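You operate a simulated robot arm through the tools that you are given. There is no shell and no other tool.

Carry out the task below with a simulated two-armed robot. There is one attempt and no reset: what you move stays moved.

JOB
Dry the damp forks at 50 in the middle drawer, damper fully open.
Fine: drawer shut; wait for Load dry, then turn the heat off; the damper stays open, the forks stay in the drawer; the meter and the spare forks stay.
Where things are to end (x, y in the base frame): stack of large forks within 0.06 m of [0.73, 0.57].

It is judged by the outcome, as a careful person would: the job done as asked, and still so three seconds after it is handed in. It fails if anything else is knocked over, pushed out of place, dropped, spilled or broken.

ROBOT AND FRAMES
Two 7-joint arms with fingered hands on one trunk that stands fixed in place. Base frame: the origin is at the foot of the trunk, x ahead of it, y to its left, z up. Units: m, degrees, N and s.
The left shoulder is at [0.021, 0.269, 1.147], the right one opposite. With the tool pointing down near the work surface each hand reaches from about 0.1 to 0.94 m from the base axis, measured 20 degrees to its own side. Payload 5 kg a hand.
The tool frame of a hand sits at the grasp point between the pads (the TCP): z along the fingers, y along the line on which they close. The tips reach 0.042 m beyond it. The gripper opens to 0.208 m; its body begins 0.119 m behind the TCP. The gripper is a hand of 4 fingers: y runs from the thumb to the fingers, the wrist lies at [0, 0, -0.317] in the tool frame, and closing takes about 1.5 s.
Orientation is that of the tool frame in the base frame, as a unit quaternion [x, y, z, w]. With the fingers straight down and closing along the base's y, the tool's x points along the base's -x, its y along +y and its z along -z.

CONTROLS
- The arms move only by the tool jog_arm. It takes "left_steps", "right_steps" or both (then of equal length, played together; a hand with none holds still); each is a list of rows, each a list of 7 numbers: the gripper command, from -1 (fully open) to 1 (shut), values between in proportion, then the shift along the base's x, y, z in units of 250 mm (1.0 is 250 mm), then the turn, a rotation vector about the base's x, y, z in units of 120 degrees (1.0 is 120 degrees). In form: [[gripper, dx, dy, dz, wx, wy, wz], ...]. A call has 1 to 20 rows; each row is the pose to reach, as a shift and turn from the pose commanded when the call began. A call with a number of a shift or a turn outside -1 to 1 is refused whole. Rows are played at 5 a second. More than 0.05 m and 8.6 degrees between two rows, or a gripper value outside its range, and nothing of the call is played. A pose out of reach is approached as far as the arm can. The call stops where the force on the tool passes 40 N (or 10 N more than at its start, if that is more) or the arm is blocked; 0.2 s more then pass. The fingers move at their own pace (about 0.153 m/s each) and stop on an object; they squeeze with about 29 N. The grip force told is the motor's: it shows also when the fingers shut on nothing. Time passes only in rows, and 0.2 s behind the last, so rows that repeat a pose let the fingers close. The reply holds the time, the measured pose of the TCP, the force on the tool along the base axes, the opening and the grip force, in the units named above and with some noise, with the torque about the TCP (base axes, N m) and any sound that the robot's microphone picked up.
- Cameras (640 x 400 px; columns grow to the right, rows downward): "scene" is now at [0.1343, 0.0631, 1.4081]; the picture's right is [0.71, -0.70, 0.00], its down [-0.37, -0.37, -0.85] and it looks along [0.60, 0.60, -0.52] (base axes); focal length 231 px, centre (320, 200). "left" rides on the left gripper at [-0.093, 0.001, -0.146] in its tool frame; the picture's right is [-0.01, -1.00, 0.00], its down [0.84, -0.01, -0.54] and it looks along [0.54, -0.01, 0.84] (tool axes); focal length 280 px, centre (320, 200). "right" rides on the right gripper at [0.094, 0.001, -0.146] in its tool frame; the picture's right is [-0.01, 1.00, 0.00], its down [-0.84, -0.01, -0.54] and it looks along [-0.54, -0.01, 0.84] (tool axes); focal length 280 px, centre (320, 200). There is no depth. A picture from a camera that has moved, and an enlarged one, comes with that camera's place and axes in the base frame and with its lens. The place of the scene camera against the robot may be out by one fixed shift of up to 0.012 m in any direction.
- get_image(camera): a new picture of that camera. No time passes.
- slide_trunk(by): moves the trunk up (or, below 0, down) by that many m; the arms and the scene camera ride with it, the base frame stays. It gives what a move gives, with no picture.
- set_grasp(shape, hand): the hand has 4 fingers and takes this shape, open, in about a second: jaw (thumb against the fingers, like two jaws); tri (thumb and two fingers); tip (a fingertip pinch); poke (one finger out to press); point (the index stretched); flat (the hand flat); cup (the hand cupped); fist (a fist). The gripper value then closes the fingers along that shape, each until it touches; the sizes above hold for jaw. It gives what a move gives, with no picture.
- aim_head(pan, tilt): turns the head with the scene camera to pan (to the left, within 80 degrees either way) and tilt (down, from -29 to 69), counted from straight ahead of the robot (the tilt from the chest, where the trunk bows). It gives what a move gives.
- zoom(camera, box): a new picture of the part [left, top, right, bottom] of that camera's present view, enlarged. No time passes.
- sign_off(): hands the job in; it is judged then, once.

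Nothing tells you positions but the pictures and the camera data. Unless the task says otherwise, let go and move clear before handing in.

The tools are called as a command line: name --argument value ..., lists and objects as JSON in quotes. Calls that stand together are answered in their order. jog_arm: Moves the arms, as the interface text tells. Its arguments: {"type":"object","properties":{"left_steps":{"type":"array","items":{"type":"array","items":{"type":"number"}}},"right_steps":{"type":"array","items":{"type":"array","items":{"type":"number"}}}},"required":[]} The other tools are called the same way: slide_trunk (by) moves the trunk up or down; set_grasp (shape, hand) gives the hand a shape; aim_head (pan, tilt) turns the head that bears the scene camera; get_image (camera) takes a picture; zoom (camera, box) takes an enlarged picture of a part of a camera's view; sign_off () hands the job in.

At the start:

```text
clock: 0.0
left_ee_pos: [0.2858, 0.4943, 1.2569]
left_ee_rot: [-0.288, 0.957, 0.001, -0.001]
left_ft_force: [-0.2, 1.1, 0.0]
left_torque: [0.0, -0.05, 0.01]
left_finger_gap: 0.2077
left_finger_force: 0.1
left_shape: jaw
right_ee_pos: [0.4488, 0.1292, 1.2938]
right_ee_rot: [-0.287, 0.958, -0.001, 0.0]
right_ft_force: [0.1, -0.5, 0.8]
right_torque: [0.01, -0.04, -0.01]
right_finger_gap: 0.2078
right_finger_force: 0.2
right_shape: jaw
trunk travel left (down, up): [-0.525, 0.096]
head pan, tilt (commanded): [45.2, 31.5]
```

scene: 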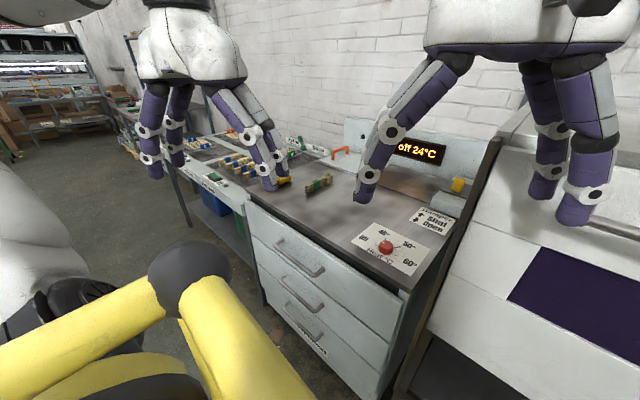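
right: 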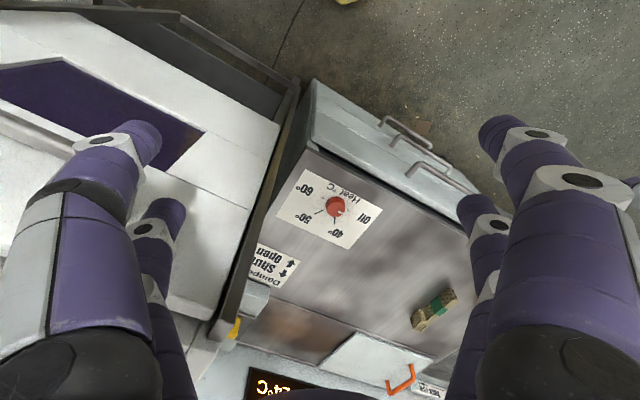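
left: 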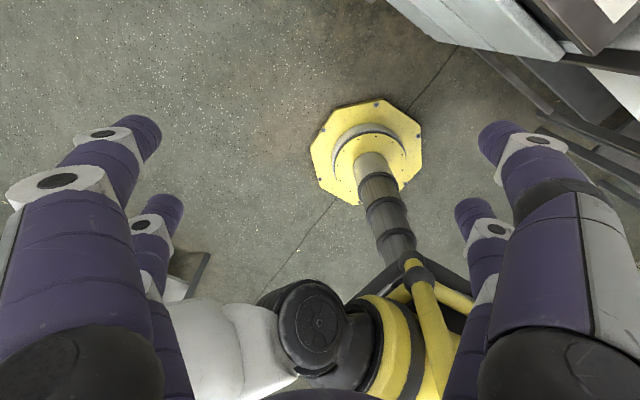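

I see a workbench with a drawer cabinet (three drawers), a heat knob (off/40/50/60), a damper plate with a yellow lever, a display "off 24°C", and stacks of forks on the bench. I'll look more closely before I move anything.

zoom --camera "scene" --box '[340, 110, 500, 280]'

zoom --camera "scene" --box '[170, 110, 350, 220]'

zoom --camera "right" --box '[220, 60, 500, 400]'

zoom --camera "scene" --box '[220, 180, 440, 400]'

```text
2.35 times, centred on (420, 195) of scene
camera zoom: at [0.1343, 0.0631, 1.4081], right [0.71, -0.7, 0.0], down [-0.37, -0.37, -0.85], along [0.6, 0.6, -0.52], focal length 544 px, centre (85, 212)
```

zoom: 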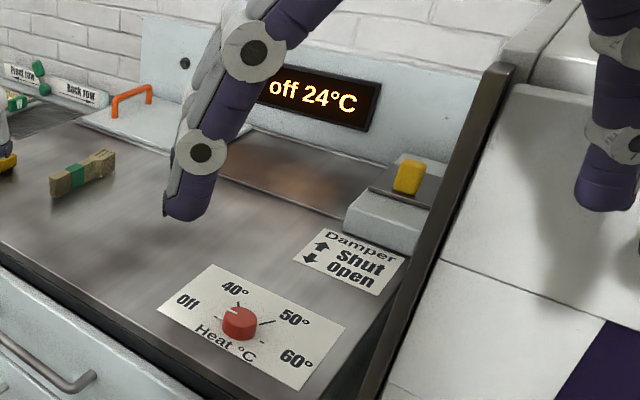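

```text
3.56 times, centred on (260, 165) of scene
camera zoom: at [0.1343, 0.0631, 1.4081], right [0.71, -0.7, 0.0], down [-0.37, -0.37, -0.85], along [0.6, 0.6, -0.52], focal length 822 px, centre (533, 324)
```

zoom: 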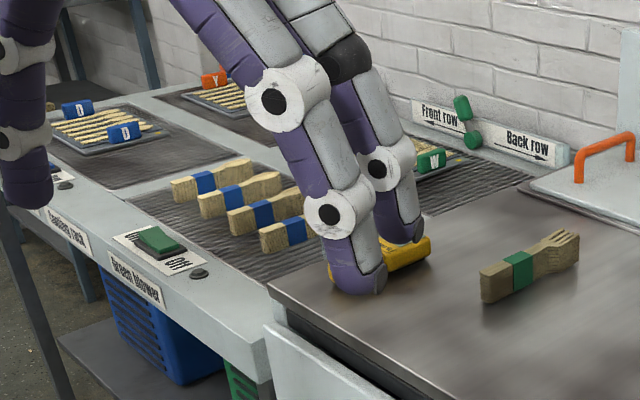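

```text
1.18 times, centred on (360, 230) of right
camera zoom: at [0.3695, 0.0791, 1.4396], right [-0.54, 0.84, 0.0], down [0.71, 0.45, 0.54], along [0.45, 0.29, -0.84], focal length 330 px, centre (273, 165)
```

zoom: 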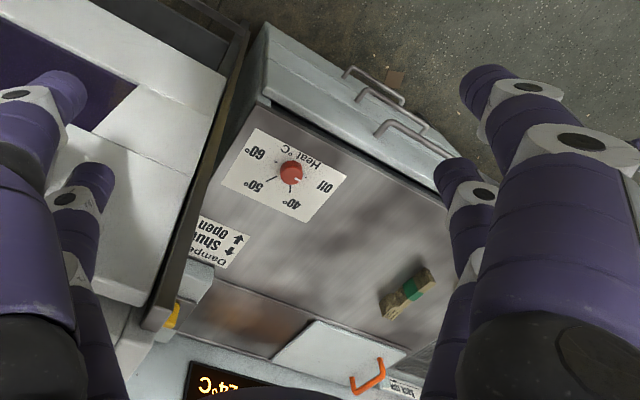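

```text
1.82 times, centred on (330, 290) of scene
camera zoom: at [0.1343, 0.0631, 1.4081], right [0.71, -0.7, 0.0], down [-0.37, -0.37, -0.85], along [0.6, 0.6, -0.52], focal length 420 px, centre (302, 36)
```

zoom: 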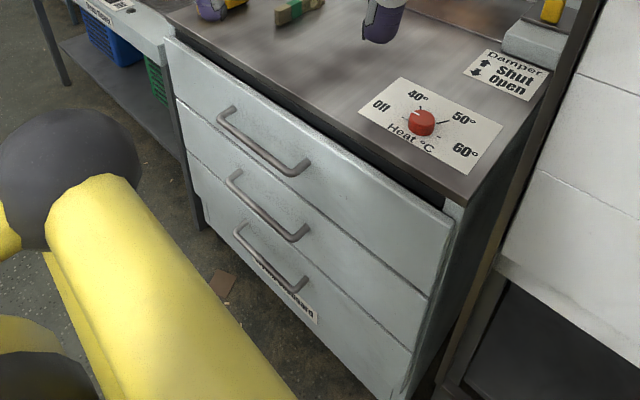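

The knob is at about [0.64, 0.29, 0.93], and the cabinet front runs from roughly [0.50, 0.84] to [0.57, 0.17]. I'll move the right hand aside to see the bench top and the items beyond it.

jog_arm --right_steps '[[-1, -0.04, -0.18, 0, 0, 0, 0], [-1, -0.08, -0.36, 0, 0, 0, 0], [-1, -0.12, -0.54, 0, 0, 0, 0], [-1, -0.16, -0.72, 0, 0, 0, 0], [-1, -0.2, -0.9, 0, 0, 0, 0], [-1, -0.2, -1.0, 0, 0, 0, 0]]'

```text
clock: 1.4
left_ee_pos: [0.2868, 0.4937, 1.2567]
left_ee_rot: [-0.288, 0.958, 0.0, 0.0]
left_ft_force: [-0.4, -0.4, -0.3]
left_torque: [-0.08, -0.01, -0.01]
left_finger_gap: 0.2079
left_finger_force: 0.0
left_shape: jaw
right_ee_pos: [0.3986, -0.12, 1.2926]
right_ee_rot: [-0.289, 0.957, 0.0, 0.0]
right_ft_force: [0.4, 0.9, 0.3]
right_torque: [-0.07, 0.01, 0.02]
right_finger_gap: 0.2082
right_finger_force: 0.0
right_shape: jaw
trunk travel left (down, up): [-0.525, 0.096]
head pan, tilt (commanded): [45.2, 31.5]
```

The right hand has moved clear to about [0.40, -0.12]. Next I'll take new pictures of the bench.

get_image --camera "scene"

zoom --camera "scene" --box '[220, 110, 380, 210]'

zoom --camera "scene" --box '[330, 110, 510, 290]'

zoom --camera "scene" --box '[60, 70, 260, 200]'

```text
taken
camera scene: at [0.1344, 0.0637, 1.408], right [0.71, -0.7, 0.0], down [-0.37, -0.37, -0.85], along [0.6, 0.6, -0.52], focal length 231 px, centre (320, 200)
```

scene: 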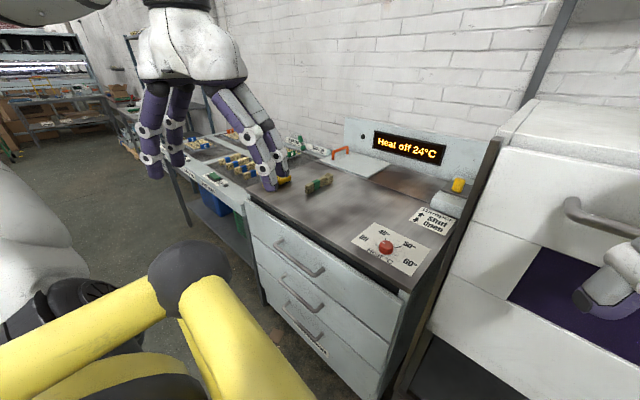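

```text
4.00 times, centred on (300, 160) of scene
camera zoom: at [0.1344, 0.0637, 1.408], right [0.71, -0.7, 0.0], down [-0.37, -0.37, -0.85], along [0.6, 0.6, -0.52], focal length 925 px, centre (400, 360)
```

zoom: 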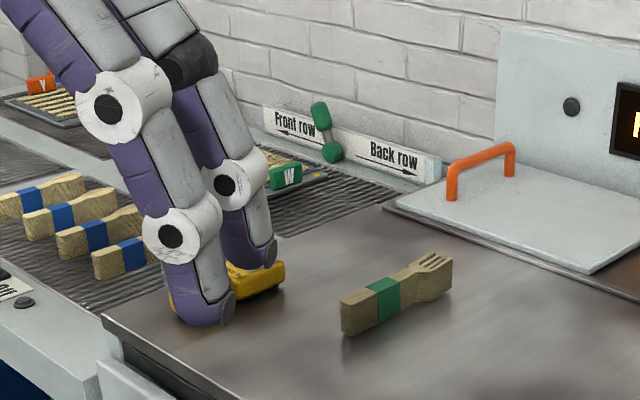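

```text
2.22 times, centred on (420, 200) of scene
camera zoom: at [0.1344, 0.0637, 1.408], right [0.71, -0.7, 0.0], down [-0.37, -0.37, -0.85], along [0.6, 0.6, -0.52], focal length 514 px, centre (98, 200)
```

zoom: 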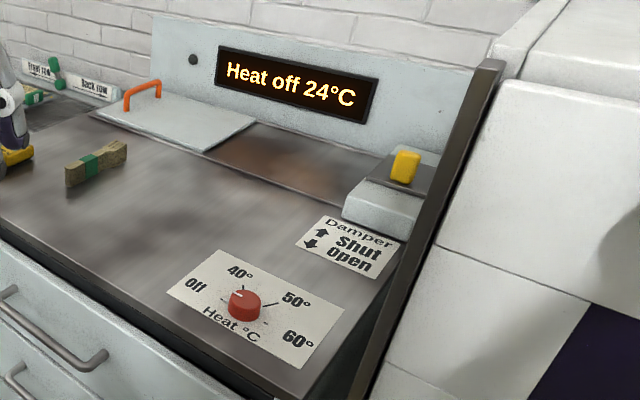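

```text
3.08 times, centred on (160, 135) of scene
camera zoom: at [0.1344, 0.0637, 1.408], right [0.71, -0.7, 0.0], down [-0.37, -0.37, -0.85], along [0.6, 0.6, -0.52], focal length 711 px, centre (812, 400)
```

zoom: 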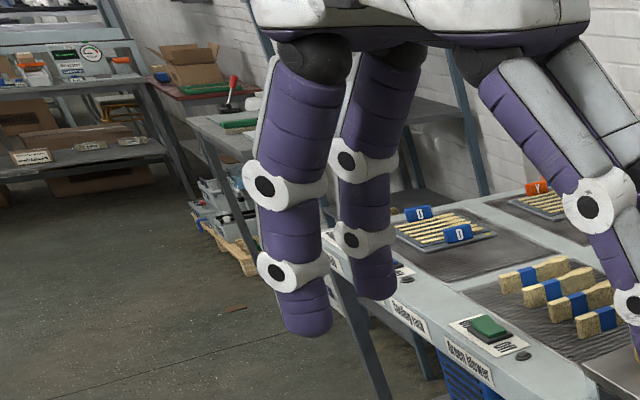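

The display reads "Heat off 24°C". The damp stack (dark, green band) is on the cabinet top, and a yellow object beside it is hidden by the left hand. I'll move the left hand back to see the rest, and zoom in on the controls.

jog_arm --left_steps '[[-1, -0.15, 0, 0.08, 0, 0, 0], [-1, -0.3, 0, 0.16, 0, 0, 0], [-1, -0.45, 0.0, 0.2, 0, 0, 0], [-1, -0.6, 0.1, 0.2, 0, 0, 0], [-1, -0.6, 0.2, 0.2, 0, 0, 0]]'

zoom --camera "scene" --box '[350, 210, 450, 280]'

zoom --camera "scene" --box '[410, 160, 500, 240]'

zoom --camera "scene" --box '[180, 120, 360, 220]'

get_image --camera "scene"

```text
clock: 2.6
left_ee_pos: [0.1389, 0.5456, 1.3062]
left_ee_rot: [-0.287, 0.958, -0.001, -0.001]
left_ft_force: [1.3, 0.8, -0.4]
left_torque: [-0.12, 0.2, -0.02]
left_finger_gap: 0.2077
left_finger_force: 0.0
left_shape: jaw
right_ee_pos: [0.401, -0.1207, 1.2913]
right_ee_rot: [-0.287, 0.958, -0.001, -0.001]
right_ft_force: [1.9, 1.1, -0.4]
right_torque: [-0.09, 0.14, 0.02]
right_finger_gap: 0.2081
right_finger_force: 0.1
right_shape: jaw
trunk travel left (down, up): [-0.525, 0.096]
head pan, tilt (commanded): [45.2, 31.5]
```

```text
5.71 times, centred on (400, 245) of scene
camera zoom: at [0.136, 0.0642, 1.4077], right [0.71, -0.7, 0.0], down [-0.37, -0.37, -0.85], along [0.6, 0.6, -0.52], focal length 1321 px, centre (-137, -57)
```

zoom: 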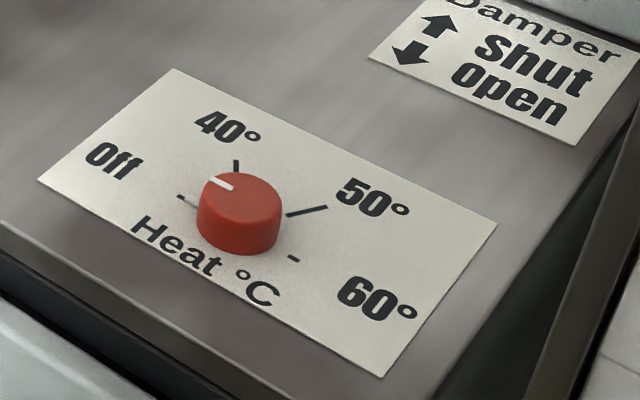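

```text
5.00 times, centred on (455, 200) of scene
camera zoom: at [0.136, 0.0642, 1.4077], right [0.71, -0.7, 0.0], down [-0.37, -0.37, -0.85], along [0.6, 0.6, -0.52], focal length 1156 px, centre (-355, 200)
```

zoom: 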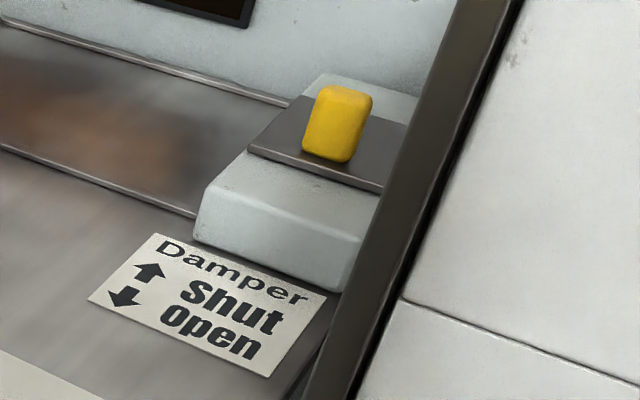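

```text
3.56 times, centred on (270, 170) of scene
camera zoom: at [0.136, 0.0642, 1.4077], right [0.71, -0.7, 0.0], down [-0.37, -0.37, -0.85], along [0.6, 0.6, -0.52], focal length 822 px, centre (498, 307)
```

zoom: 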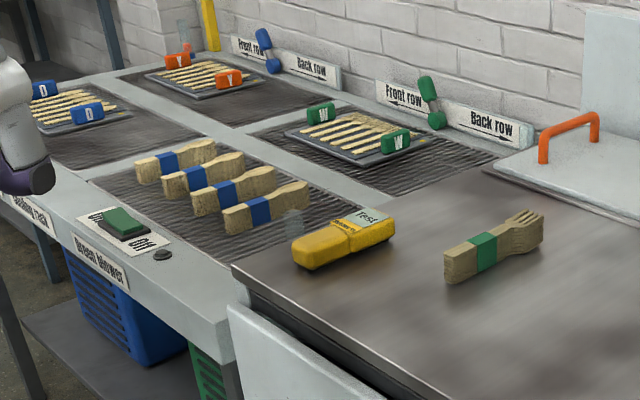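

```text
taken
camera scene: at [0.136, 0.0642, 1.4077], right [0.71, -0.7, 0.0], down [-0.37, -0.37, -0.85], along [0.6, 0.6, -0.52], focal length 231 px, centre (320, 200)
```

scene: 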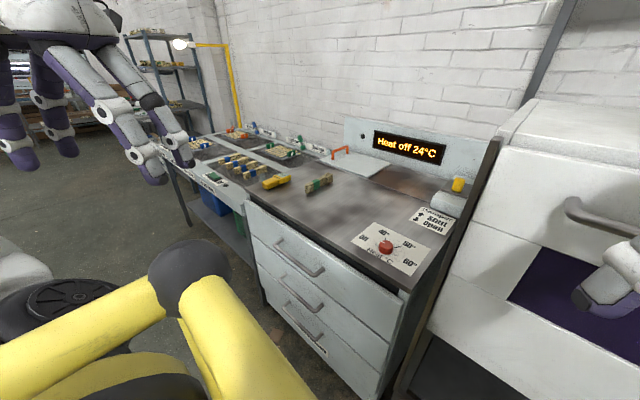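

The yellow meter and the blue-banded spare forks are visible at the left end, and the damp green-banded stack is near [0.79, 0.73]. I'll raise the trunk a little for reach and turn the head to see the right-hand side and the damper area.

aim_head --pan 12 --tilt 30

get_image --camera "scene"

get_image --camera "right"

```text
clock: 3.6
left_ee_pos: [0.1371, 0.5435, 1.3057]
left_ee_rot: [-0.288, 0.958, 0.0, 0.001]
left_ft_force: [-0.2, -0.8, 0.3]
left_torque: [0.05, -0.05, -0.01]
left_finger_gap: 0.2078
left_finger_force: 0.0
left_shape: jaw
right_ee_pos: [0.3988, -0.1225, 1.2941]
right_ee_rot: [-0.288, 0.958, 0.0, 0.0]
right_ft_force: [-0.7, -0.3, -0.5]
right_torque: [0.03, 0.01, -0.03]
right_finger_gap: 0.208
right_finger_force: 0.1
right_shape: jaw
trunk travel left (down, up): [-0.525, 0.096]
head pan, tilt (commanded): [12.0, 30.0]
```

```text
taken
camera scene: at [0.1592, 0.0178, 1.4106], right [0.21, -0.98, 0.0], down [-0.49, -0.1, -0.87], along [0.85, 0.18, -0.5], focal length 231 px, centre (320, 200)
```

scene: 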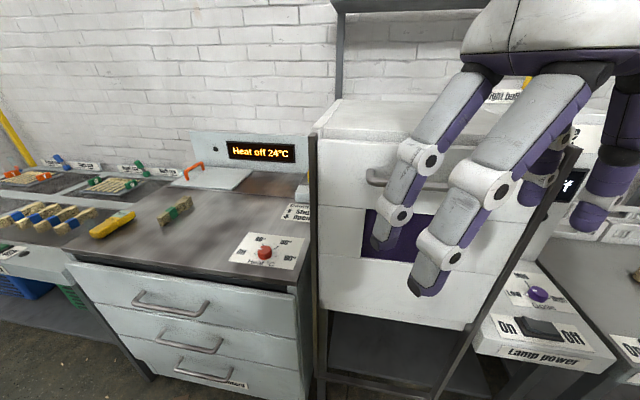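

```text
taken
camera right: at [0.3189, -0.1717, 1.44], right [-0.54, 0.84, 0.0], down [0.71, 0.45, 0.54], along [0.45, 0.29, -0.84], focal length 280 px, centre (320, 200)
```

right: 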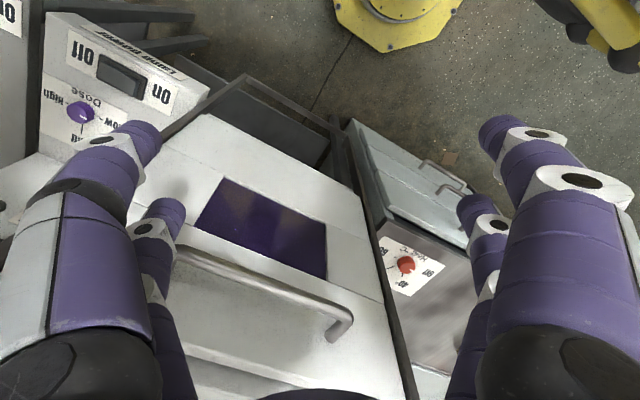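

The damper sits in the corner beside a tall cabinet on the right, so the left arm is the better one to reach it. I'll park the right hand farther back, then turn the left hand to point forward so its camera looks over the bench.

jog_arm --left_steps '[[-1, 0.15, 0, 0, 0, 0, -0.056], [-1, 0.3, 0, 0, 0, 0, -0.112], [-1, 0.45, 0, 0, 0, 0, -0.168], [-1, 0.6, 0, 0, 0, 0, -0.224], [-1, 0.75, 0, 0, 0, 0, -0.279]]' --right_steps '[[-1, -0.12, -0.12, 0, 0, 0, 0], [-1, -0.24, -0.24, 0, 0, 0, 0], [-1, -0.36, -0.36, 0, 0, 0, 0], [-1, -0.48, -0.48, 0, 0, 0, 0], [-1, -0.6, -0.6, 0, 0, 0, 0]]'

```text
clock: 4.8
left_ee_pos: [0.3128, 0.5445, 1.3091]
left_ee_rot: [-0.014, 1.0, 0.001, 0.001]
left_ft_force: [0.8, -0.5, 0.2]
left_torque: [0.09, 0.02, -0.02]
left_finger_gap: 0.208
left_finger_force: 0.1
left_shape: jaw
right_ee_pos: [0.2608, -0.2642, 1.2967]
right_ee_rot: [-0.277, 0.961, 0.002, 0.006]
right_ft_force: [12.8, -5.4, 2.5]
right_torque: [0.23, 0.31, -0.44]
right_finger_gap: 0.2077
right_finger_force: 0.1
right_shape: jaw
trunk travel left (down, up): [-0.525, 0.096]
head pan, tilt (commanded): [12.0, 30.0]
stopped in row 5 (right hand): the force on the tool passed its limit at 91 N (the readings are from after the stop); the commanded pose is now the measured one
```

The right hand met a hard contact near [0.26, -0.26, 1.30]. I'll look before moving further.

aim_head --pan -35 --tilt 30

get_image --camera "scene"

get_image --camera "right"

```text
clock: 5.9
left_ee_pos: [0.3118, 0.5462, 1.3094]
left_ee_rot: [-0.014, 1.0, 0.0, 0.0]
left_ft_force: [-0.1, 0.4, 0.5]
left_torque: [0.05, 0.04, 0.0]
left_finger_gap: 0.208
left_finger_force: 0.1
left_shape: jaw
right_ee_pos: [0.26, -0.2634, 1.2964]
right_ee_rot: [-0.277, 0.961, 0.003, 0.005]
right_ft_force: [25.7, 1.5, 4.2]
right_torque: [0.35, 0.35, -2.0]
right_finger_gap: 0.2078
right_finger_force: 0.1
right_shape: jaw
trunk travel left (down, up): [-0.525, 0.096]
head pan, tilt (commanded): [-35.0, 30.0]
```

```text
taken
camera scene: at [0.1454, -0.053, 1.4105], right [-0.57, -0.82, 0.0], down [-0.41, 0.29, -0.87], along [0.71, -0.5, -0.5], focal length 231 px, centre (320, 200)
```

scene: 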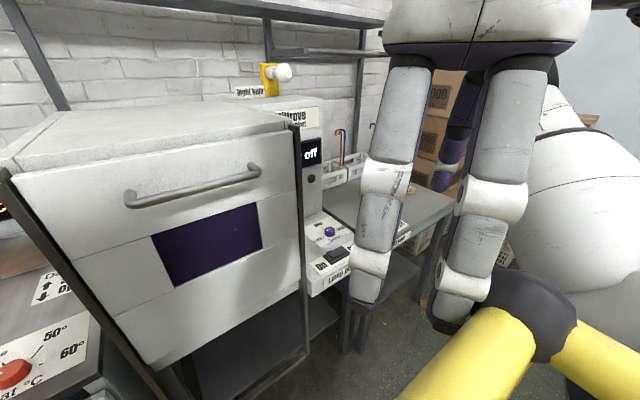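

```text
taken
camera right: at [0.1786, -0.3127, 1.4418], right [-0.52, 0.85, 0.0], down [0.71, 0.43, 0.55], along [0.47, 0.29, -0.83], focal length 280 px, centre (320, 200)
```

right: 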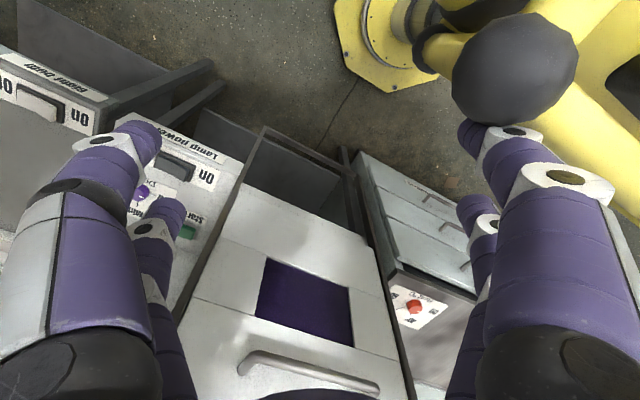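

The right hand only touched the robot's own elbow, the black joint on the yellow links. I'll back it off a few centimetres and leave it parked.

jog_arm --right_steps '[[-1, 0.12, 0.0, 0, 0, 0, 0], [-1, 0.24, 0.0, 0.0, 0, 0, 0], [-1, 0.3, -0.05, 0.0, 0, 0, 0]]'

aim_head --pan 35 --tilt 32

```text
clock: 6.7
left_ee_pos: [0.3137, 0.5441, 1.3084]
left_ee_rot: [-0.014, 1.0, 0.0, 0.0]
left_ft_force: [0.2, -1.2, 0.0]
left_torque: [0.09, 0.04, -0.03]
left_finger_gap: 0.208
left_finger_force: 0.1
left_shape: jaw
right_ee_pos: [0.3345, -0.2745, 1.2955]
right_ee_rot: [-0.277, 0.961, 0.004, 0.007]
right_ft_force: [0.6, -0.1, 0.1]
right_torque: [0.12, 0.02, -0.01]
right_finger_gap: 0.2077
right_finger_force: 0.1
right_shape: jaw
trunk travel left (down, up): [-0.525, 0.096]
head pan, tilt (commanded): [-35.0, 30.0]
```

```text
clock: 8.2
left_ee_pos: [0.3131, 0.5455, 1.3075]
left_ee_rot: [-0.014, 1.0, 0.0, 0.0]
left_ft_force: [-0.5, 0.0, 0.3]
left_torque: [-0.04, -0.03, -0.03]
left_finger_gap: 0.2077
left_finger_force: 0.1
left_shape: jaw
right_ee_pos: [0.3356, -0.2749, 1.2967]
right_ee_rot: [-0.278, 0.961, 0.003, 0.006]
right_ft_force: [0.8, -0.6, -0.7]
right_torque: [-0.02, 0.0, 0.0]
right_finger_gap: 0.2076
right_finger_force: 0.1
right_shape: jaw
trunk travel left (down, up): [-0.525, 0.096]
head pan, tilt (commanded): [35.0, 32.0]
```

Both hands are free. Now I'll pitch the left hand forward to look over the bench with its camera.

jog_arm --left_steps '[[-1, 0.08, -0.04, 0, 0, -0.065, 0], [-1, 0.16, -0.08, 0, 0, -0.13, 0], [-1, 0.24, -0.12, 0, 0, -0.195, 0], [-1, 0.32, -0.16, 0, 0, -0.26, 0], [-1, 0.4, -0.2, 0, 0, -0.325, 0], [-1, 0.48, -0.24, 0, 0, -0.39, 0], [-1, 0.56, -0.28, 0, 0, -0.455, 0], [-1, 0.64, -0.32, 0, 0, -0.52, 0], [-1, 0.72, -0.36, 0, 0, -0.583, 0]]'

get_image --camera "left"

get_image --camera "scene"

```text
clock: 10.2
left_ee_pos: [0.5139, 0.469, 1.3381]
left_ee_rot: [-0.011, 0.82, -0.008, 0.572]
left_ft_force: [0.0, 0.2, -0.5]
left_torque: [0.03, 0.04, 0.03]
left_finger_gap: 0.2081
left_finger_force: 0.1
left_shape: jaw
left hand out of reach, approached as far as the arm can: row 8, 9
right_ee_pos: [0.3356, -0.2745, 1.2959]
right_ee_rot: [-0.277, 0.961, 0.004, 0.005]
right_ft_force: [-0.5, 0.7, 0.1]
right_torque: [0.0, 0.04, -0.04]
right_finger_gap: 0.2081
right_finger_force: 0.0
right_shape: jaw
trunk travel left (down, up): [-0.525, 0.096]
head pan, tilt (commanded): [35.0, 32.0]
```

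```text
taken
camera left: at [0.4112, 0.475, 1.4757], right [0.01, -1.0, 0.04], down [-0.8, -0.03, -0.6], along [0.61, -0.02, -0.8], focal length 280 px, centre (320, 200)
```

left: 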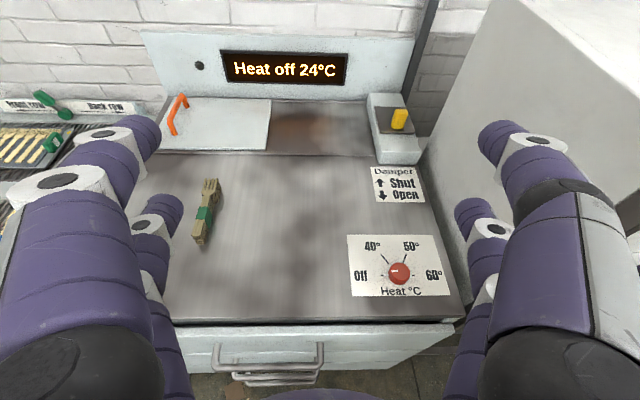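

```text
taken
camera scene: at [0.1448, 0.0507, 1.4073], right [0.57, -0.82, 0.0], down [-0.43, -0.3, -0.85], along [0.69, 0.49, -0.53], focal length 231 px, centre (320, 200)
```

scene: 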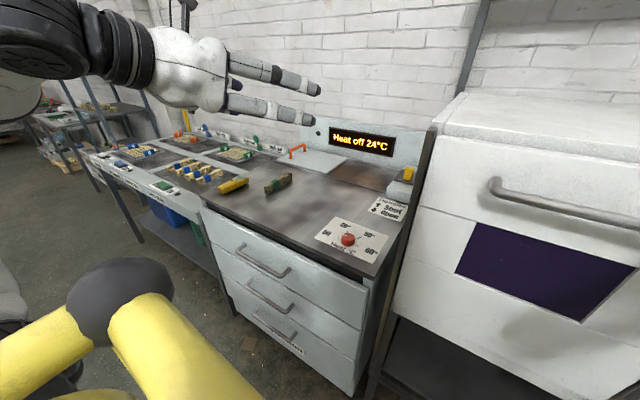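

I have a clear view of the bench, with the damper at the back right, the knob, and the fork stack. I'll zoom in on the details.

zoom --camera "left" --box '[340, 70, 460, 210]'

zoom --camera "left" --box '[340, 225, 460, 305]'

zoom --camera "left" --box '[160, 160, 260, 260]'

zoom --camera "scene" --box '[200, 200, 400, 400]'

```text
2.86 times, centred on (400, 140) of left
camera zoom: at [0.4112, 0.475, 1.4757], right [0.01, -1.0, 0.04], down [-0.8, -0.03, -0.6], along [0.61, -0.02, -0.8], focal length 801 px, centre (91, 371)
```

zoom: 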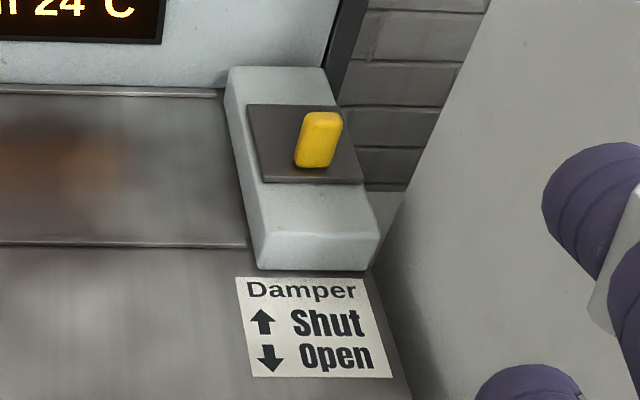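

```text
5.00 times, centred on (400, 265) of left
camera zoom: at [0.4112, 0.475, 1.4757], right [0.01, -1.0, 0.04], down [-0.8, -0.03, -0.6], along [0.61, -0.02, -0.8], focal length 1402 px, centre (-80, -125)
```

zoom: 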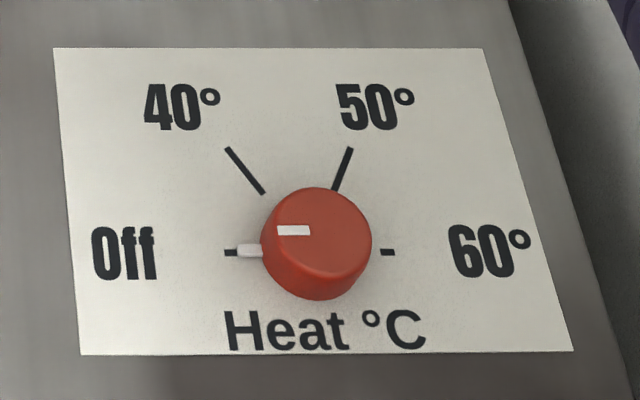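

```text
4.00 times, centred on (210, 210) of left
camera zoom: at [0.4112, 0.475, 1.4757], right [0.01, -1.0, 0.04], down [-0.8, -0.03, -0.6], along [0.61, -0.02, -0.8], focal length 1122 px, centre (760, 160)
```

zoom: 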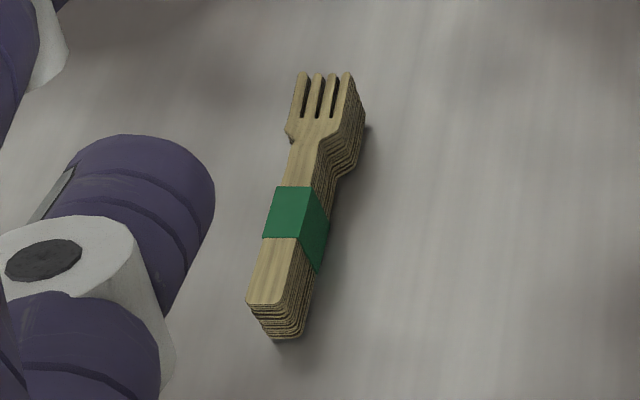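

```text
2.00 times, centred on (300, 300) of scene
camera zoom: at [0.1448, 0.0507, 1.4073], right [0.57, -0.82, 0.0], down [-0.43, -0.3, -0.85], along [0.69, 0.49, -0.53], focal length 462 px, centre (360, 0)
```

zoom: 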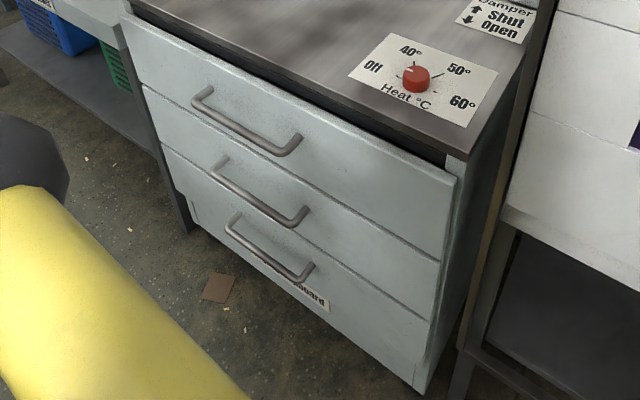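

Off, 40, 50 and 60 are spaced about 60° apart, so 50 is a clockwise turn of about 120°. The yellow damper tab is near [1.06, 0.245, 1.00], so I'll bring the left hand closer to measure it.

jog_arm --left_steps '[[-1, 0.12, -0.05, -0.06, 0, 0, -0.02], [-1, 0.24, -0.1, -0.12, 0, 0, -0.04], [-1, 0.36, -0.15, -0.18, 0, 0, -0.06], [-1, 0.48, -0.2, -0.24, 0, 0, -0.08], [-1, 0.6, -0.25, -0.3, 0, 0, -0.1], [-1, 0.72, -0.3, -0.36, 0, 0, -0.12], [-1, 0.84, -0.3, -0.42, 0, 0, -0.125], [-1, 0.96, -0.3, -0.48, 0, 0, -0.125]]'

get_image --camera "left"

get_image --camera "scene"

```text
clock: 11.9
left_ee_pos: [0.7574, 0.3918, 1.2183]
left_ee_rot: [0.096, 0.814, -0.084, 0.567]
left_ft_force: [1.2, 0.3, -1.1]
left_torque: [0.0, 0.0, -0.06]
left_finger_gap: 0.2082
left_finger_force: 0.1
left_shape: jaw
right_ee_pos: [0.3361, -0.2743, 1.2968]
right_ee_rot: [-0.278, 0.961, 0.003, 0.004]
right_ft_force: [0.9, 0.0, 0.6]
right_torque: [-0.01, 0.11, 0.02]
right_finger_gap: 0.2079
right_finger_force: 0.0
right_shape: jaw
trunk travel left (down, up): [-0.525, 0.096]
head pan, tilt (commanded): [35.0, 32.0]
```

```text
taken
camera left: at [0.6571, 0.4237, 1.3564], right [-0.25, -0.97, 0.04], down [-0.78, 0.17, -0.61], along [0.58, -0.18, -0.79], focal length 280 px, centre (320, 200)
```

left: 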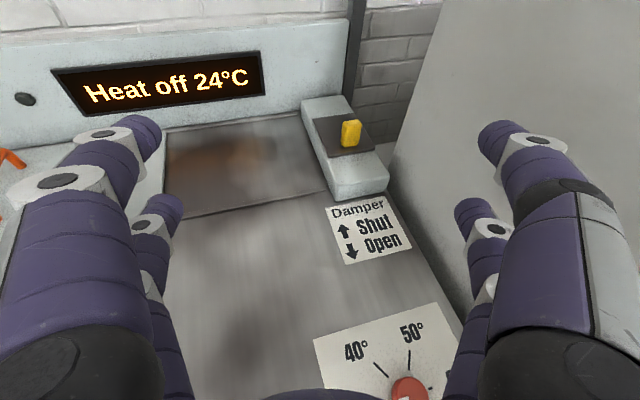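

```text
taken
camera scene: at [0.1453, 0.0509, 1.4072], right [0.57, -0.82, 0.0], down [-0.43, -0.3, -0.85], along [0.69, 0.49, -0.53], focal length 231 px, centre (320, 200)
```

scene: 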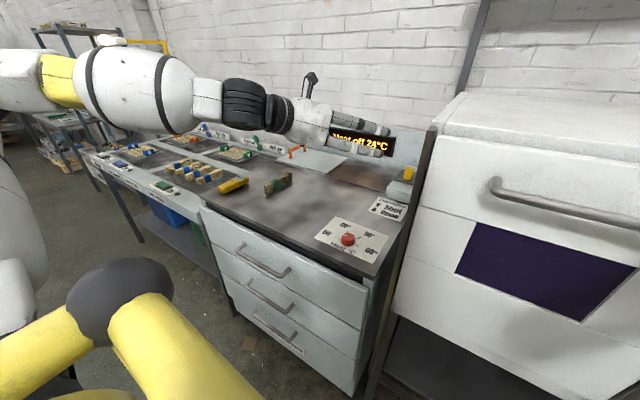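

The left camera's centre is right at the grasp point, which helps alignment. I'll take a second view from a shifted position to triangulate the damper tab and bench height.

jog_arm --left_steps '[[-1, 0.12, -0.03, 0.06, 0, 0, 0], [-1, 0.24, -0.06, 0.12, 0, 0, 0], [-1, 0.36, -0.09, 0.18, 0, 0, 0], [-1, 0.48, -0.12, 0.24, 0, 0, 0]]'

get_image --camera "left"

zoom --camera "left" --box '[270, 110, 430, 230]'

```text
clock: 12.9
left_ee_pos: [0.8736, 0.3615, 1.2797]
left_ee_rot: [0.096, 0.814, -0.083, 0.567]
left_ft_force: [0.0, -0.2, 0.5]
left_torque: [0.02, -0.02, 0.0]
left_finger_gap: 0.2081
left_finger_force: 0.0
left_shape: jaw
right_ee_pos: [0.3345, -0.2752, 1.296]
right_ee_rot: [-0.278, 0.961, 0.004, 0.006]
right_ft_force: [0.6, -0.6, -0.5]
right_torque: [0.06, 0.01, -0.03]
right_finger_gap: 0.2076
right_finger_force: 0.0
right_shape: jaw
trunk travel left (down, up): [-0.525, 0.096]
head pan, tilt (commanded): [35.0, 32.0]
```

```text
taken
camera left: at [0.7739, 0.3937, 1.4176], right [-0.25, -0.97, 0.04], down [-0.78, 0.17, -0.61], along [0.58, -0.18, -0.79], focal length 280 px, centre (320, 200)
```

left: 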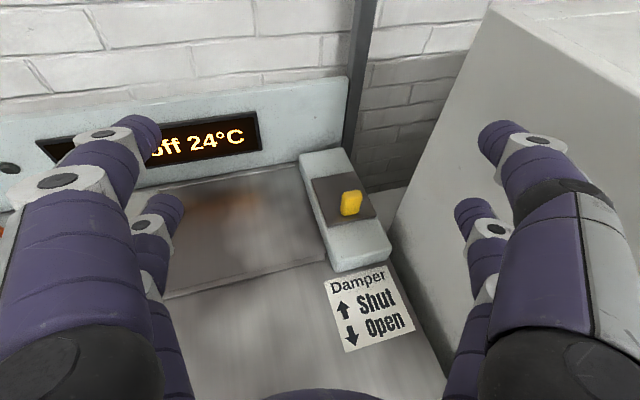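

```text
3.33 times, centred on (350, 170) of left
camera zoom: at [0.7739, 0.3937, 1.4176], right [-0.25, -0.97, 0.04], down [-0.78, 0.17, -0.61], along [0.58, -0.18, -0.79], focal length 935 px, centre (220, 300)
```

zoom: 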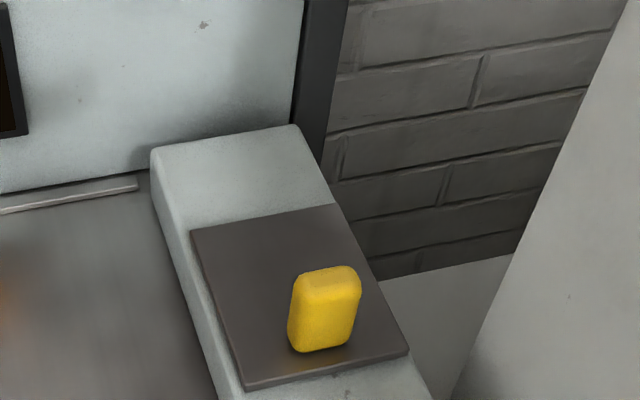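

The tab measures about [1.05, 0.243], z 0.98–1.025, about 0.04 wide, and the neighbouring machine's side wall is at y≈0.13. I'll narrow the fingers to about 0.10 and move to a pre-grasp point just in front of the tab.

jog_arm --left_steps '[[0.04, 0.0, 0.0, 0.0, 0, 0, 0], [0.04, 0.0, -0.06, -0.1, 0, 0, 0], [0.04, 0.03, -0.12, -0.25, 0, 0, 0], [0.04, 0.08, -0.18, -0.4, 0, 0, 0], [0.04, 0.12, -0.24, -0.55, 0, 0, 0], [0.04, 0.16, -0.3, -0.7, 0, 0, 0], [0.04, 0.2, -0.356, -0.85, 0, 0, 0], [0.04, 0.22, -0.356, -0.9, 0, 0, 0]]'

get_image --camera "left"

get_image --camera "scene"

```text
clock: 14.8
left_ee_pos: [0.9242, 0.2759, 1.056]
left_ee_rot: [0.096, 0.813, -0.083, 0.568]
left_ft_force: [-0.8, 0.7, 0.1]
left_torque: [0.0, 0.03, -0.02]
left_finger_gap: 0.1006
left_finger_force: 0.0
left_shape: jaw
right_ee_pos: [0.3347, -0.2736, 1.2967]
right_ee_rot: [-0.278, 0.961, 0.002, 0.006]
right_ft_force: [-1.0, 0.0, -0.5]
right_torque: [-0.02, 0.01, -0.01]
right_finger_gap: 0.208
right_finger_force: 0.1
right_shape: jaw
trunk travel left (down, up): [-0.525, 0.096]
head pan, tilt (commanded): [35.0, 32.0]
```

```text
taken
camera left: at [0.8249, 0.3084, 1.1918], right [-0.24, -0.97, 0.04], down [-0.78, 0.17, -0.61], along [0.58, -0.18, -0.79], focal length 280 px, centre (320, 200)
```

left: 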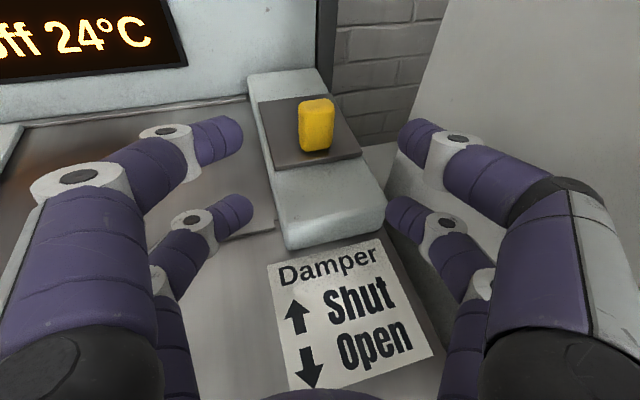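

```text
taken
camera scene: at [0.1443, 0.0509, 1.4075], right [0.57, -0.82, 0.0], down [-0.43, -0.3, -0.85], along [0.69, 0.49, -0.53], focal length 231 px, centre (320, 200)
```

scene: 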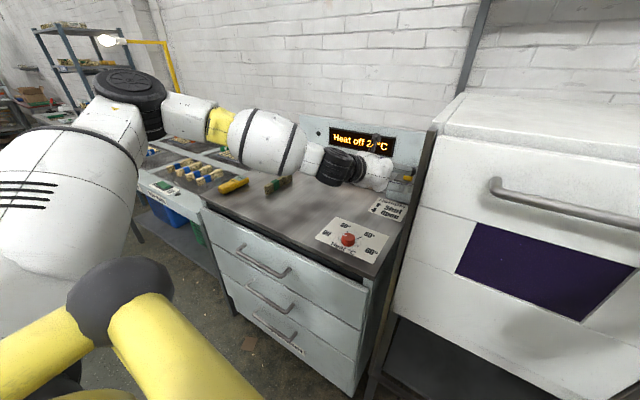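

The tab is centred between the fingers, at about [1.05, 0.246, 1.01]. I'll advance along the tool axis and close on it gently.

jog_arm --left_steps '[[0.04, 0.16, -0.04, -0.05, 0, 0, 0], [0.04, 0.32, -0.08, -0.1, 0, 0, 0], [0.04, 0.48, -0.12, -0.144, 0, 0, 0]]'

get_image --camera "left"

```text
clock: 15.6
left_ee_pos: [1.0471, 0.2463, 1.0191]
left_ee_rot: [0.096, 0.814, -0.083, 0.567]
left_ft_force: [-1.0, 4.2, -1.3]
left_torque: [0.1, 0.1, 0.2]
left_finger_gap: 0.1022
left_finger_force: 0.0
left_shape: jaw
right_ee_pos: [0.3352, -0.2749, 1.2962]
right_ee_rot: [-0.278, 0.961, 0.003, 0.006]
right_ft_force: [0.6, -0.4, 1.3]
right_torque: [0.13, -0.03, 0.0]
right_finger_gap: 0.2079
right_finger_force: 0.1
right_shape: jaw
trunk travel left (down, up): [-0.525, 0.096]
head pan, tilt (commanded): [35.0, 32.0]
```

```text
taken
camera left: at [0.948, 0.2774, 1.1569], right [-0.24, -0.97, 0.04], down [-0.78, 0.17, -0.61], along [0.58, -0.18, -0.79], focal length 280 px, centre (320, 200)
```

left: 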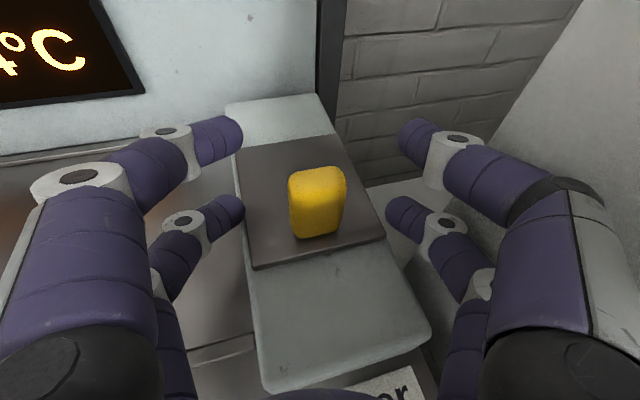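

The lower pair of fingers sits below the plate level and would meet the housing sides. I'll raise the hand about 35 mm so the lower fingers pinch the tab's upper half.

jog_arm --left_steps '[[0.04, -0.02, 0.01, 0.08, 0, 0, 0], [0.04, -0.044, 0.034, 0.14, 0, 0, 0], [0.04, -0.044, 0.034, 0.14, 0, 0, 0]]'

get_image --camera "left"

```text
clock: 16.4
left_ee_pos: [1.0372, 0.251, 1.0558]
left_ee_rot: [0.096, 0.814, -0.083, 0.567]
left_ft_force: [0.7, -0.7, 0.3]
left_torque: [0.05, 0.03, 0.08]
left_finger_gap: 0.1003
left_finger_force: 0.1
left_shape: jaw
right_ee_pos: [0.3354, -0.2756, 1.2974]
right_ee_rot: [-0.277, 0.961, 0.004, 0.006]
right_ft_force: [-0.6, 0.2, -0.8]
right_torque: [0.03, -0.05, -0.02]
right_finger_gap: 0.2077
right_finger_force: 0.1
right_shape: jaw
trunk travel left (down, up): [-0.525, 0.096]
head pan, tilt (commanded): [35.0, 32.0]
```

```text
taken
camera left: at [0.9371, 0.2824, 1.192], right [-0.25, -0.97, 0.04], down [-0.78, 0.17, -0.61], along [0.58, -0.18, -0.79], focal length 280 px, centre (320, 200)
```

left: 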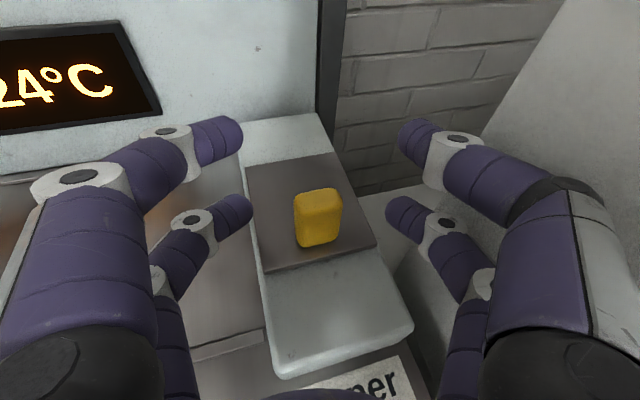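

The lower fingertips now flank the tab's upper part and the contact force is gone. Closing on it now.

jog_arm --left_steps '[[0.3, 0, 0, 0, 0, 0, 0], [0.6, 0, 0, 0, 0, 0, 0], [1, 0, 0, 0, 0, 0, 0], [1, 0, 0, 0, 0, 0, 0], [1, 0, 0, 0, 0, 0, 0], [1, 0, 0, 0, 0, 0, 0]]'

get_image --camera "left"

```text
clock: 17.8
left_ee_pos: [1.0364, 0.2508, 1.0544]
left_ee_rot: [0.096, 0.813, -0.083, 0.568]
left_ft_force: [0.6, 0.2, -0.6]
left_torque: [-0.04, -0.09, 0.24]
left_finger_gap: 0.0026
left_finger_force: 29.2
left_shape: jaw
right_ee_pos: [0.3355, -0.2746, 1.2973]
right_ee_rot: [-0.277, 0.961, 0.004, 0.006]
right_ft_force: [-0.4, -0.2, 0.4]
right_torque: [0.0, 0.02, -0.01]
right_finger_gap: 0.2076
right_finger_force: 0.0
right_shape: jaw
trunk travel left (down, up): [-0.525, 0.096]
head pan, tilt (commanded): [35.0, 32.0]
```

```text
taken
camera left: at [0.9375, 0.2835, 1.1916], right [-0.24, -0.97, 0.04], down [-0.78, 0.17, -0.61], along [0.58, -0.18, -0.79], focal length 280 px, centre (320, 200)
```

left: 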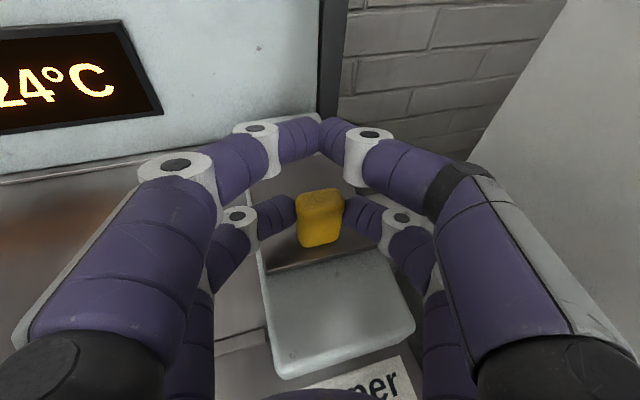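

The lower fingers hold the yellow tab on both sides. I'll pull it toward the front in small steps and watch the force.

jog_arm --left_steps '[[1, -0.03, 0, 0, 0, 0, 0], [1, -0.06, 0, 0, 0, 0, 0], [1, -0.09, 0, 0, 0, 0, 0], [1, -0.12, 0, 0, 0, 0, 0]]'

get_image --camera "left"

```text
clock: 18.8
left_ee_pos: [1.0061, 0.2503, 1.0536]
left_ee_rot: [0.096, 0.814, -0.083, 0.568]
left_ft_force: [-0.2, -2.7, 1.2]
left_torque: [-0.17, -0.03, 0.18]
left_finger_gap: 0.0024
left_finger_force: 29.4
left_shape: jaw
right_ee_pos: [0.3352, -0.2756, 1.2966]
right_ee_rot: [-0.277, 0.961, 0.003, 0.006]
right_ft_force: [0.1, 0.3, -0.2]
right_torque: [0.03, 0.01, 0.01]
right_finger_gap: 0.2079
right_finger_force: 0.0
right_shape: jaw
trunk travel left (down, up): [-0.525, 0.096]
head pan, tilt (commanded): [35.0, 32.0]
```

```text
taken
camera left: at [0.907, 0.283, 1.1915], right [-0.25, -0.97, 0.04], down [-0.78, 0.17, -0.61], along [0.58, -0.18, -0.79], focal length 280 px, centre (320, 200)
```

left: 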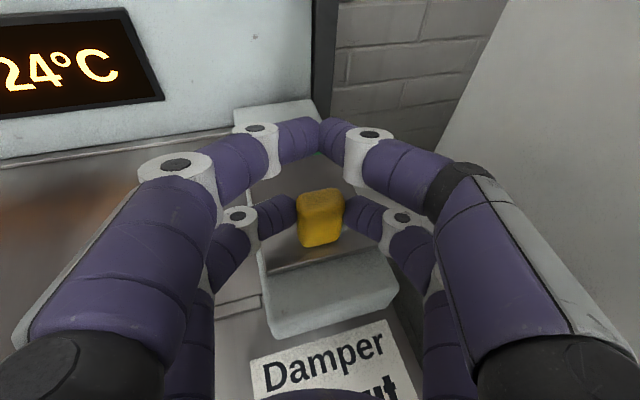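

The tab and its plate are sliding forward with the hand and little resistance. I'll keep pulling until the end stop.

jog_arm --left_steps '[[1, -0.025, 0, 0, 0, 0, 0], [1, -0.05, 0, 0, 0, 0, 0], [1, -0.075, 0, 0, 0, 0, 0], [1, -0.1, 0, 0, 0, 0, 0], [1, -0.12, 0, 0, 0, 0, 0]]'

get_image --camera "left"

```text
clock: 19.9
left_ee_pos: [0.9776, 0.2506, 1.0545]
left_ee_rot: [0.097, 0.814, -0.083, 0.567]
left_ft_force: [1.2, -9.2, 3.3]
left_torque: [-0.41, -0.08, 0.0]
left_finger_gap: 0.0025
left_finger_force: 29.2
left_shape: jaw
right_ee_pos: [0.3346, -0.2753, 1.2961]
right_ee_rot: [-0.278, 0.961, 0.005, 0.007]
right_ft_force: [-0.7, -0.2, -0.4]
right_torque: [-0.04, 0.03, -0.01]
right_finger_gap: 0.2079
right_finger_force: 0.1
right_shape: jaw
trunk travel left (down, up): [-0.525, 0.096]
head pan, tilt (commanded): [35.0, 32.0]
```

```text
taken
camera left: at [0.8776, 0.2831, 1.1914], right [-0.25, -0.97, 0.04], down [-0.78, 0.17, -0.61], along [0.58, -0.18, -0.79], focal length 280 px, centre (320, 200)
```

left: 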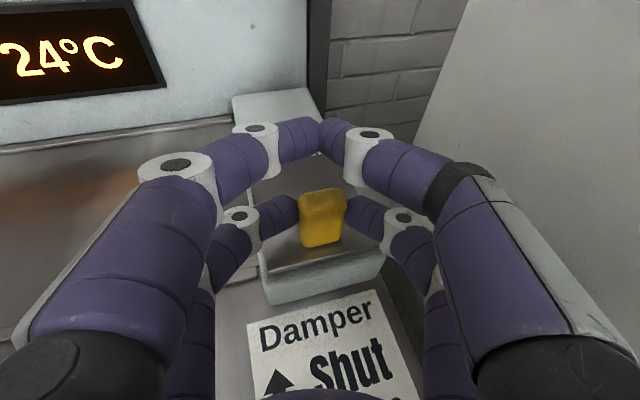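

It's still sliding, with a small sideways force, so the track is slightly skewed. I'll continue pulling with a slight −y correction.

jog_arm --left_steps '[[1, -0.02, -0.012, 0, 0, 0, 0], [1, -0.04, -0.016, 0, 0, 0, 0], [1, -0.06, -0.02, 0, 0, 0, 0], [1, -0.08, -0.022, 0, 0, 0, 0], [1, -0.1, -0.024, 0, 0, 0, 0]]'

get_image --camera "left"

```text
clock: 21.1
left_ee_pos: [0.9538, 0.246, 1.0535]
left_ee_rot: [0.095, 0.813, -0.082, 0.569]
left_ft_force: [31.2, 3.6, 6.9]
left_torque: [0.21, -1.33, 0.59]
left_finger_gap: 0.0014
left_finger_force: 28.9
left_shape: jaw
right_ee_pos: [0.336, -0.2736, 1.2958]
right_ee_rot: [-0.277, 0.961, 0.004, 0.005]
right_ft_force: [-0.1, 0.3, -0.7]
right_torque: [0.03, -0.03, 0.0]
right_finger_gap: 0.2081
right_finger_force: 0.0
right_shape: jaw
trunk travel left (down, up): [-0.525, 0.096]
head pan, tilt (commanded): [35.0, 32.0]
```

```text
taken
camera left: at [0.8547, 0.2783, 1.1915], right [-0.24, -0.97, 0.04], down [-0.78, 0.17, -0.61], along [0.58, -0.18, -0.79], focal length 280 px, centre (320, 200)
```

left: 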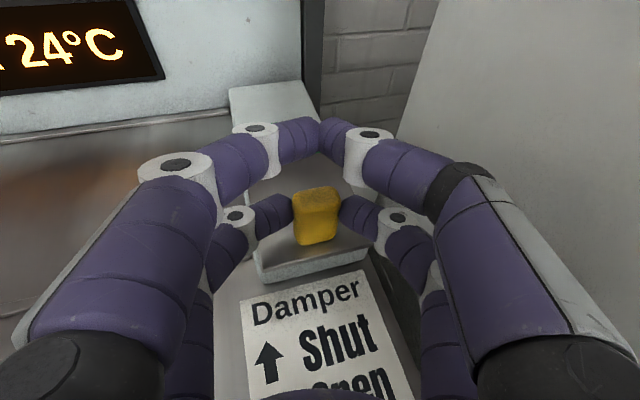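

The pull force jumped to 31 N in x, so the damper is against its open stop. I'll release it and back away upward.

jog_arm --left_steps '[[0.6, 0, 0, 0, 0, 0, 0], [0.2, 0, 0, 0, 0, 0, 0], [0.04, 0, 0, 0, 0, 0, 0], [0.04, 0, 0, 0, 0, 0, 0], [0.04, -0.1, 0.04, 0.1, 0, 0, 0], [0.04, -0.25, 0.1, 0.25, 0, 0, 0], [0.04, -0.4, 0.2, 0.4, 0, 0, 0]]'

get_image --camera "left"

```text
refused: row 6 steps farther than a row can; nothing moved
```

```text
taken
camera left: at [0.8547, 0.2783, 1.1915], right [-0.24, -0.97, 0.04], down [-0.78, 0.17, -0.61], along [0.58, -0.18, -0.79], focal length 280 px, centre (320, 200)
```

left: 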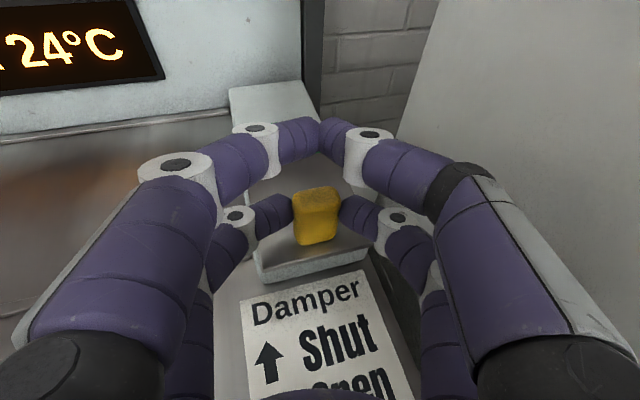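

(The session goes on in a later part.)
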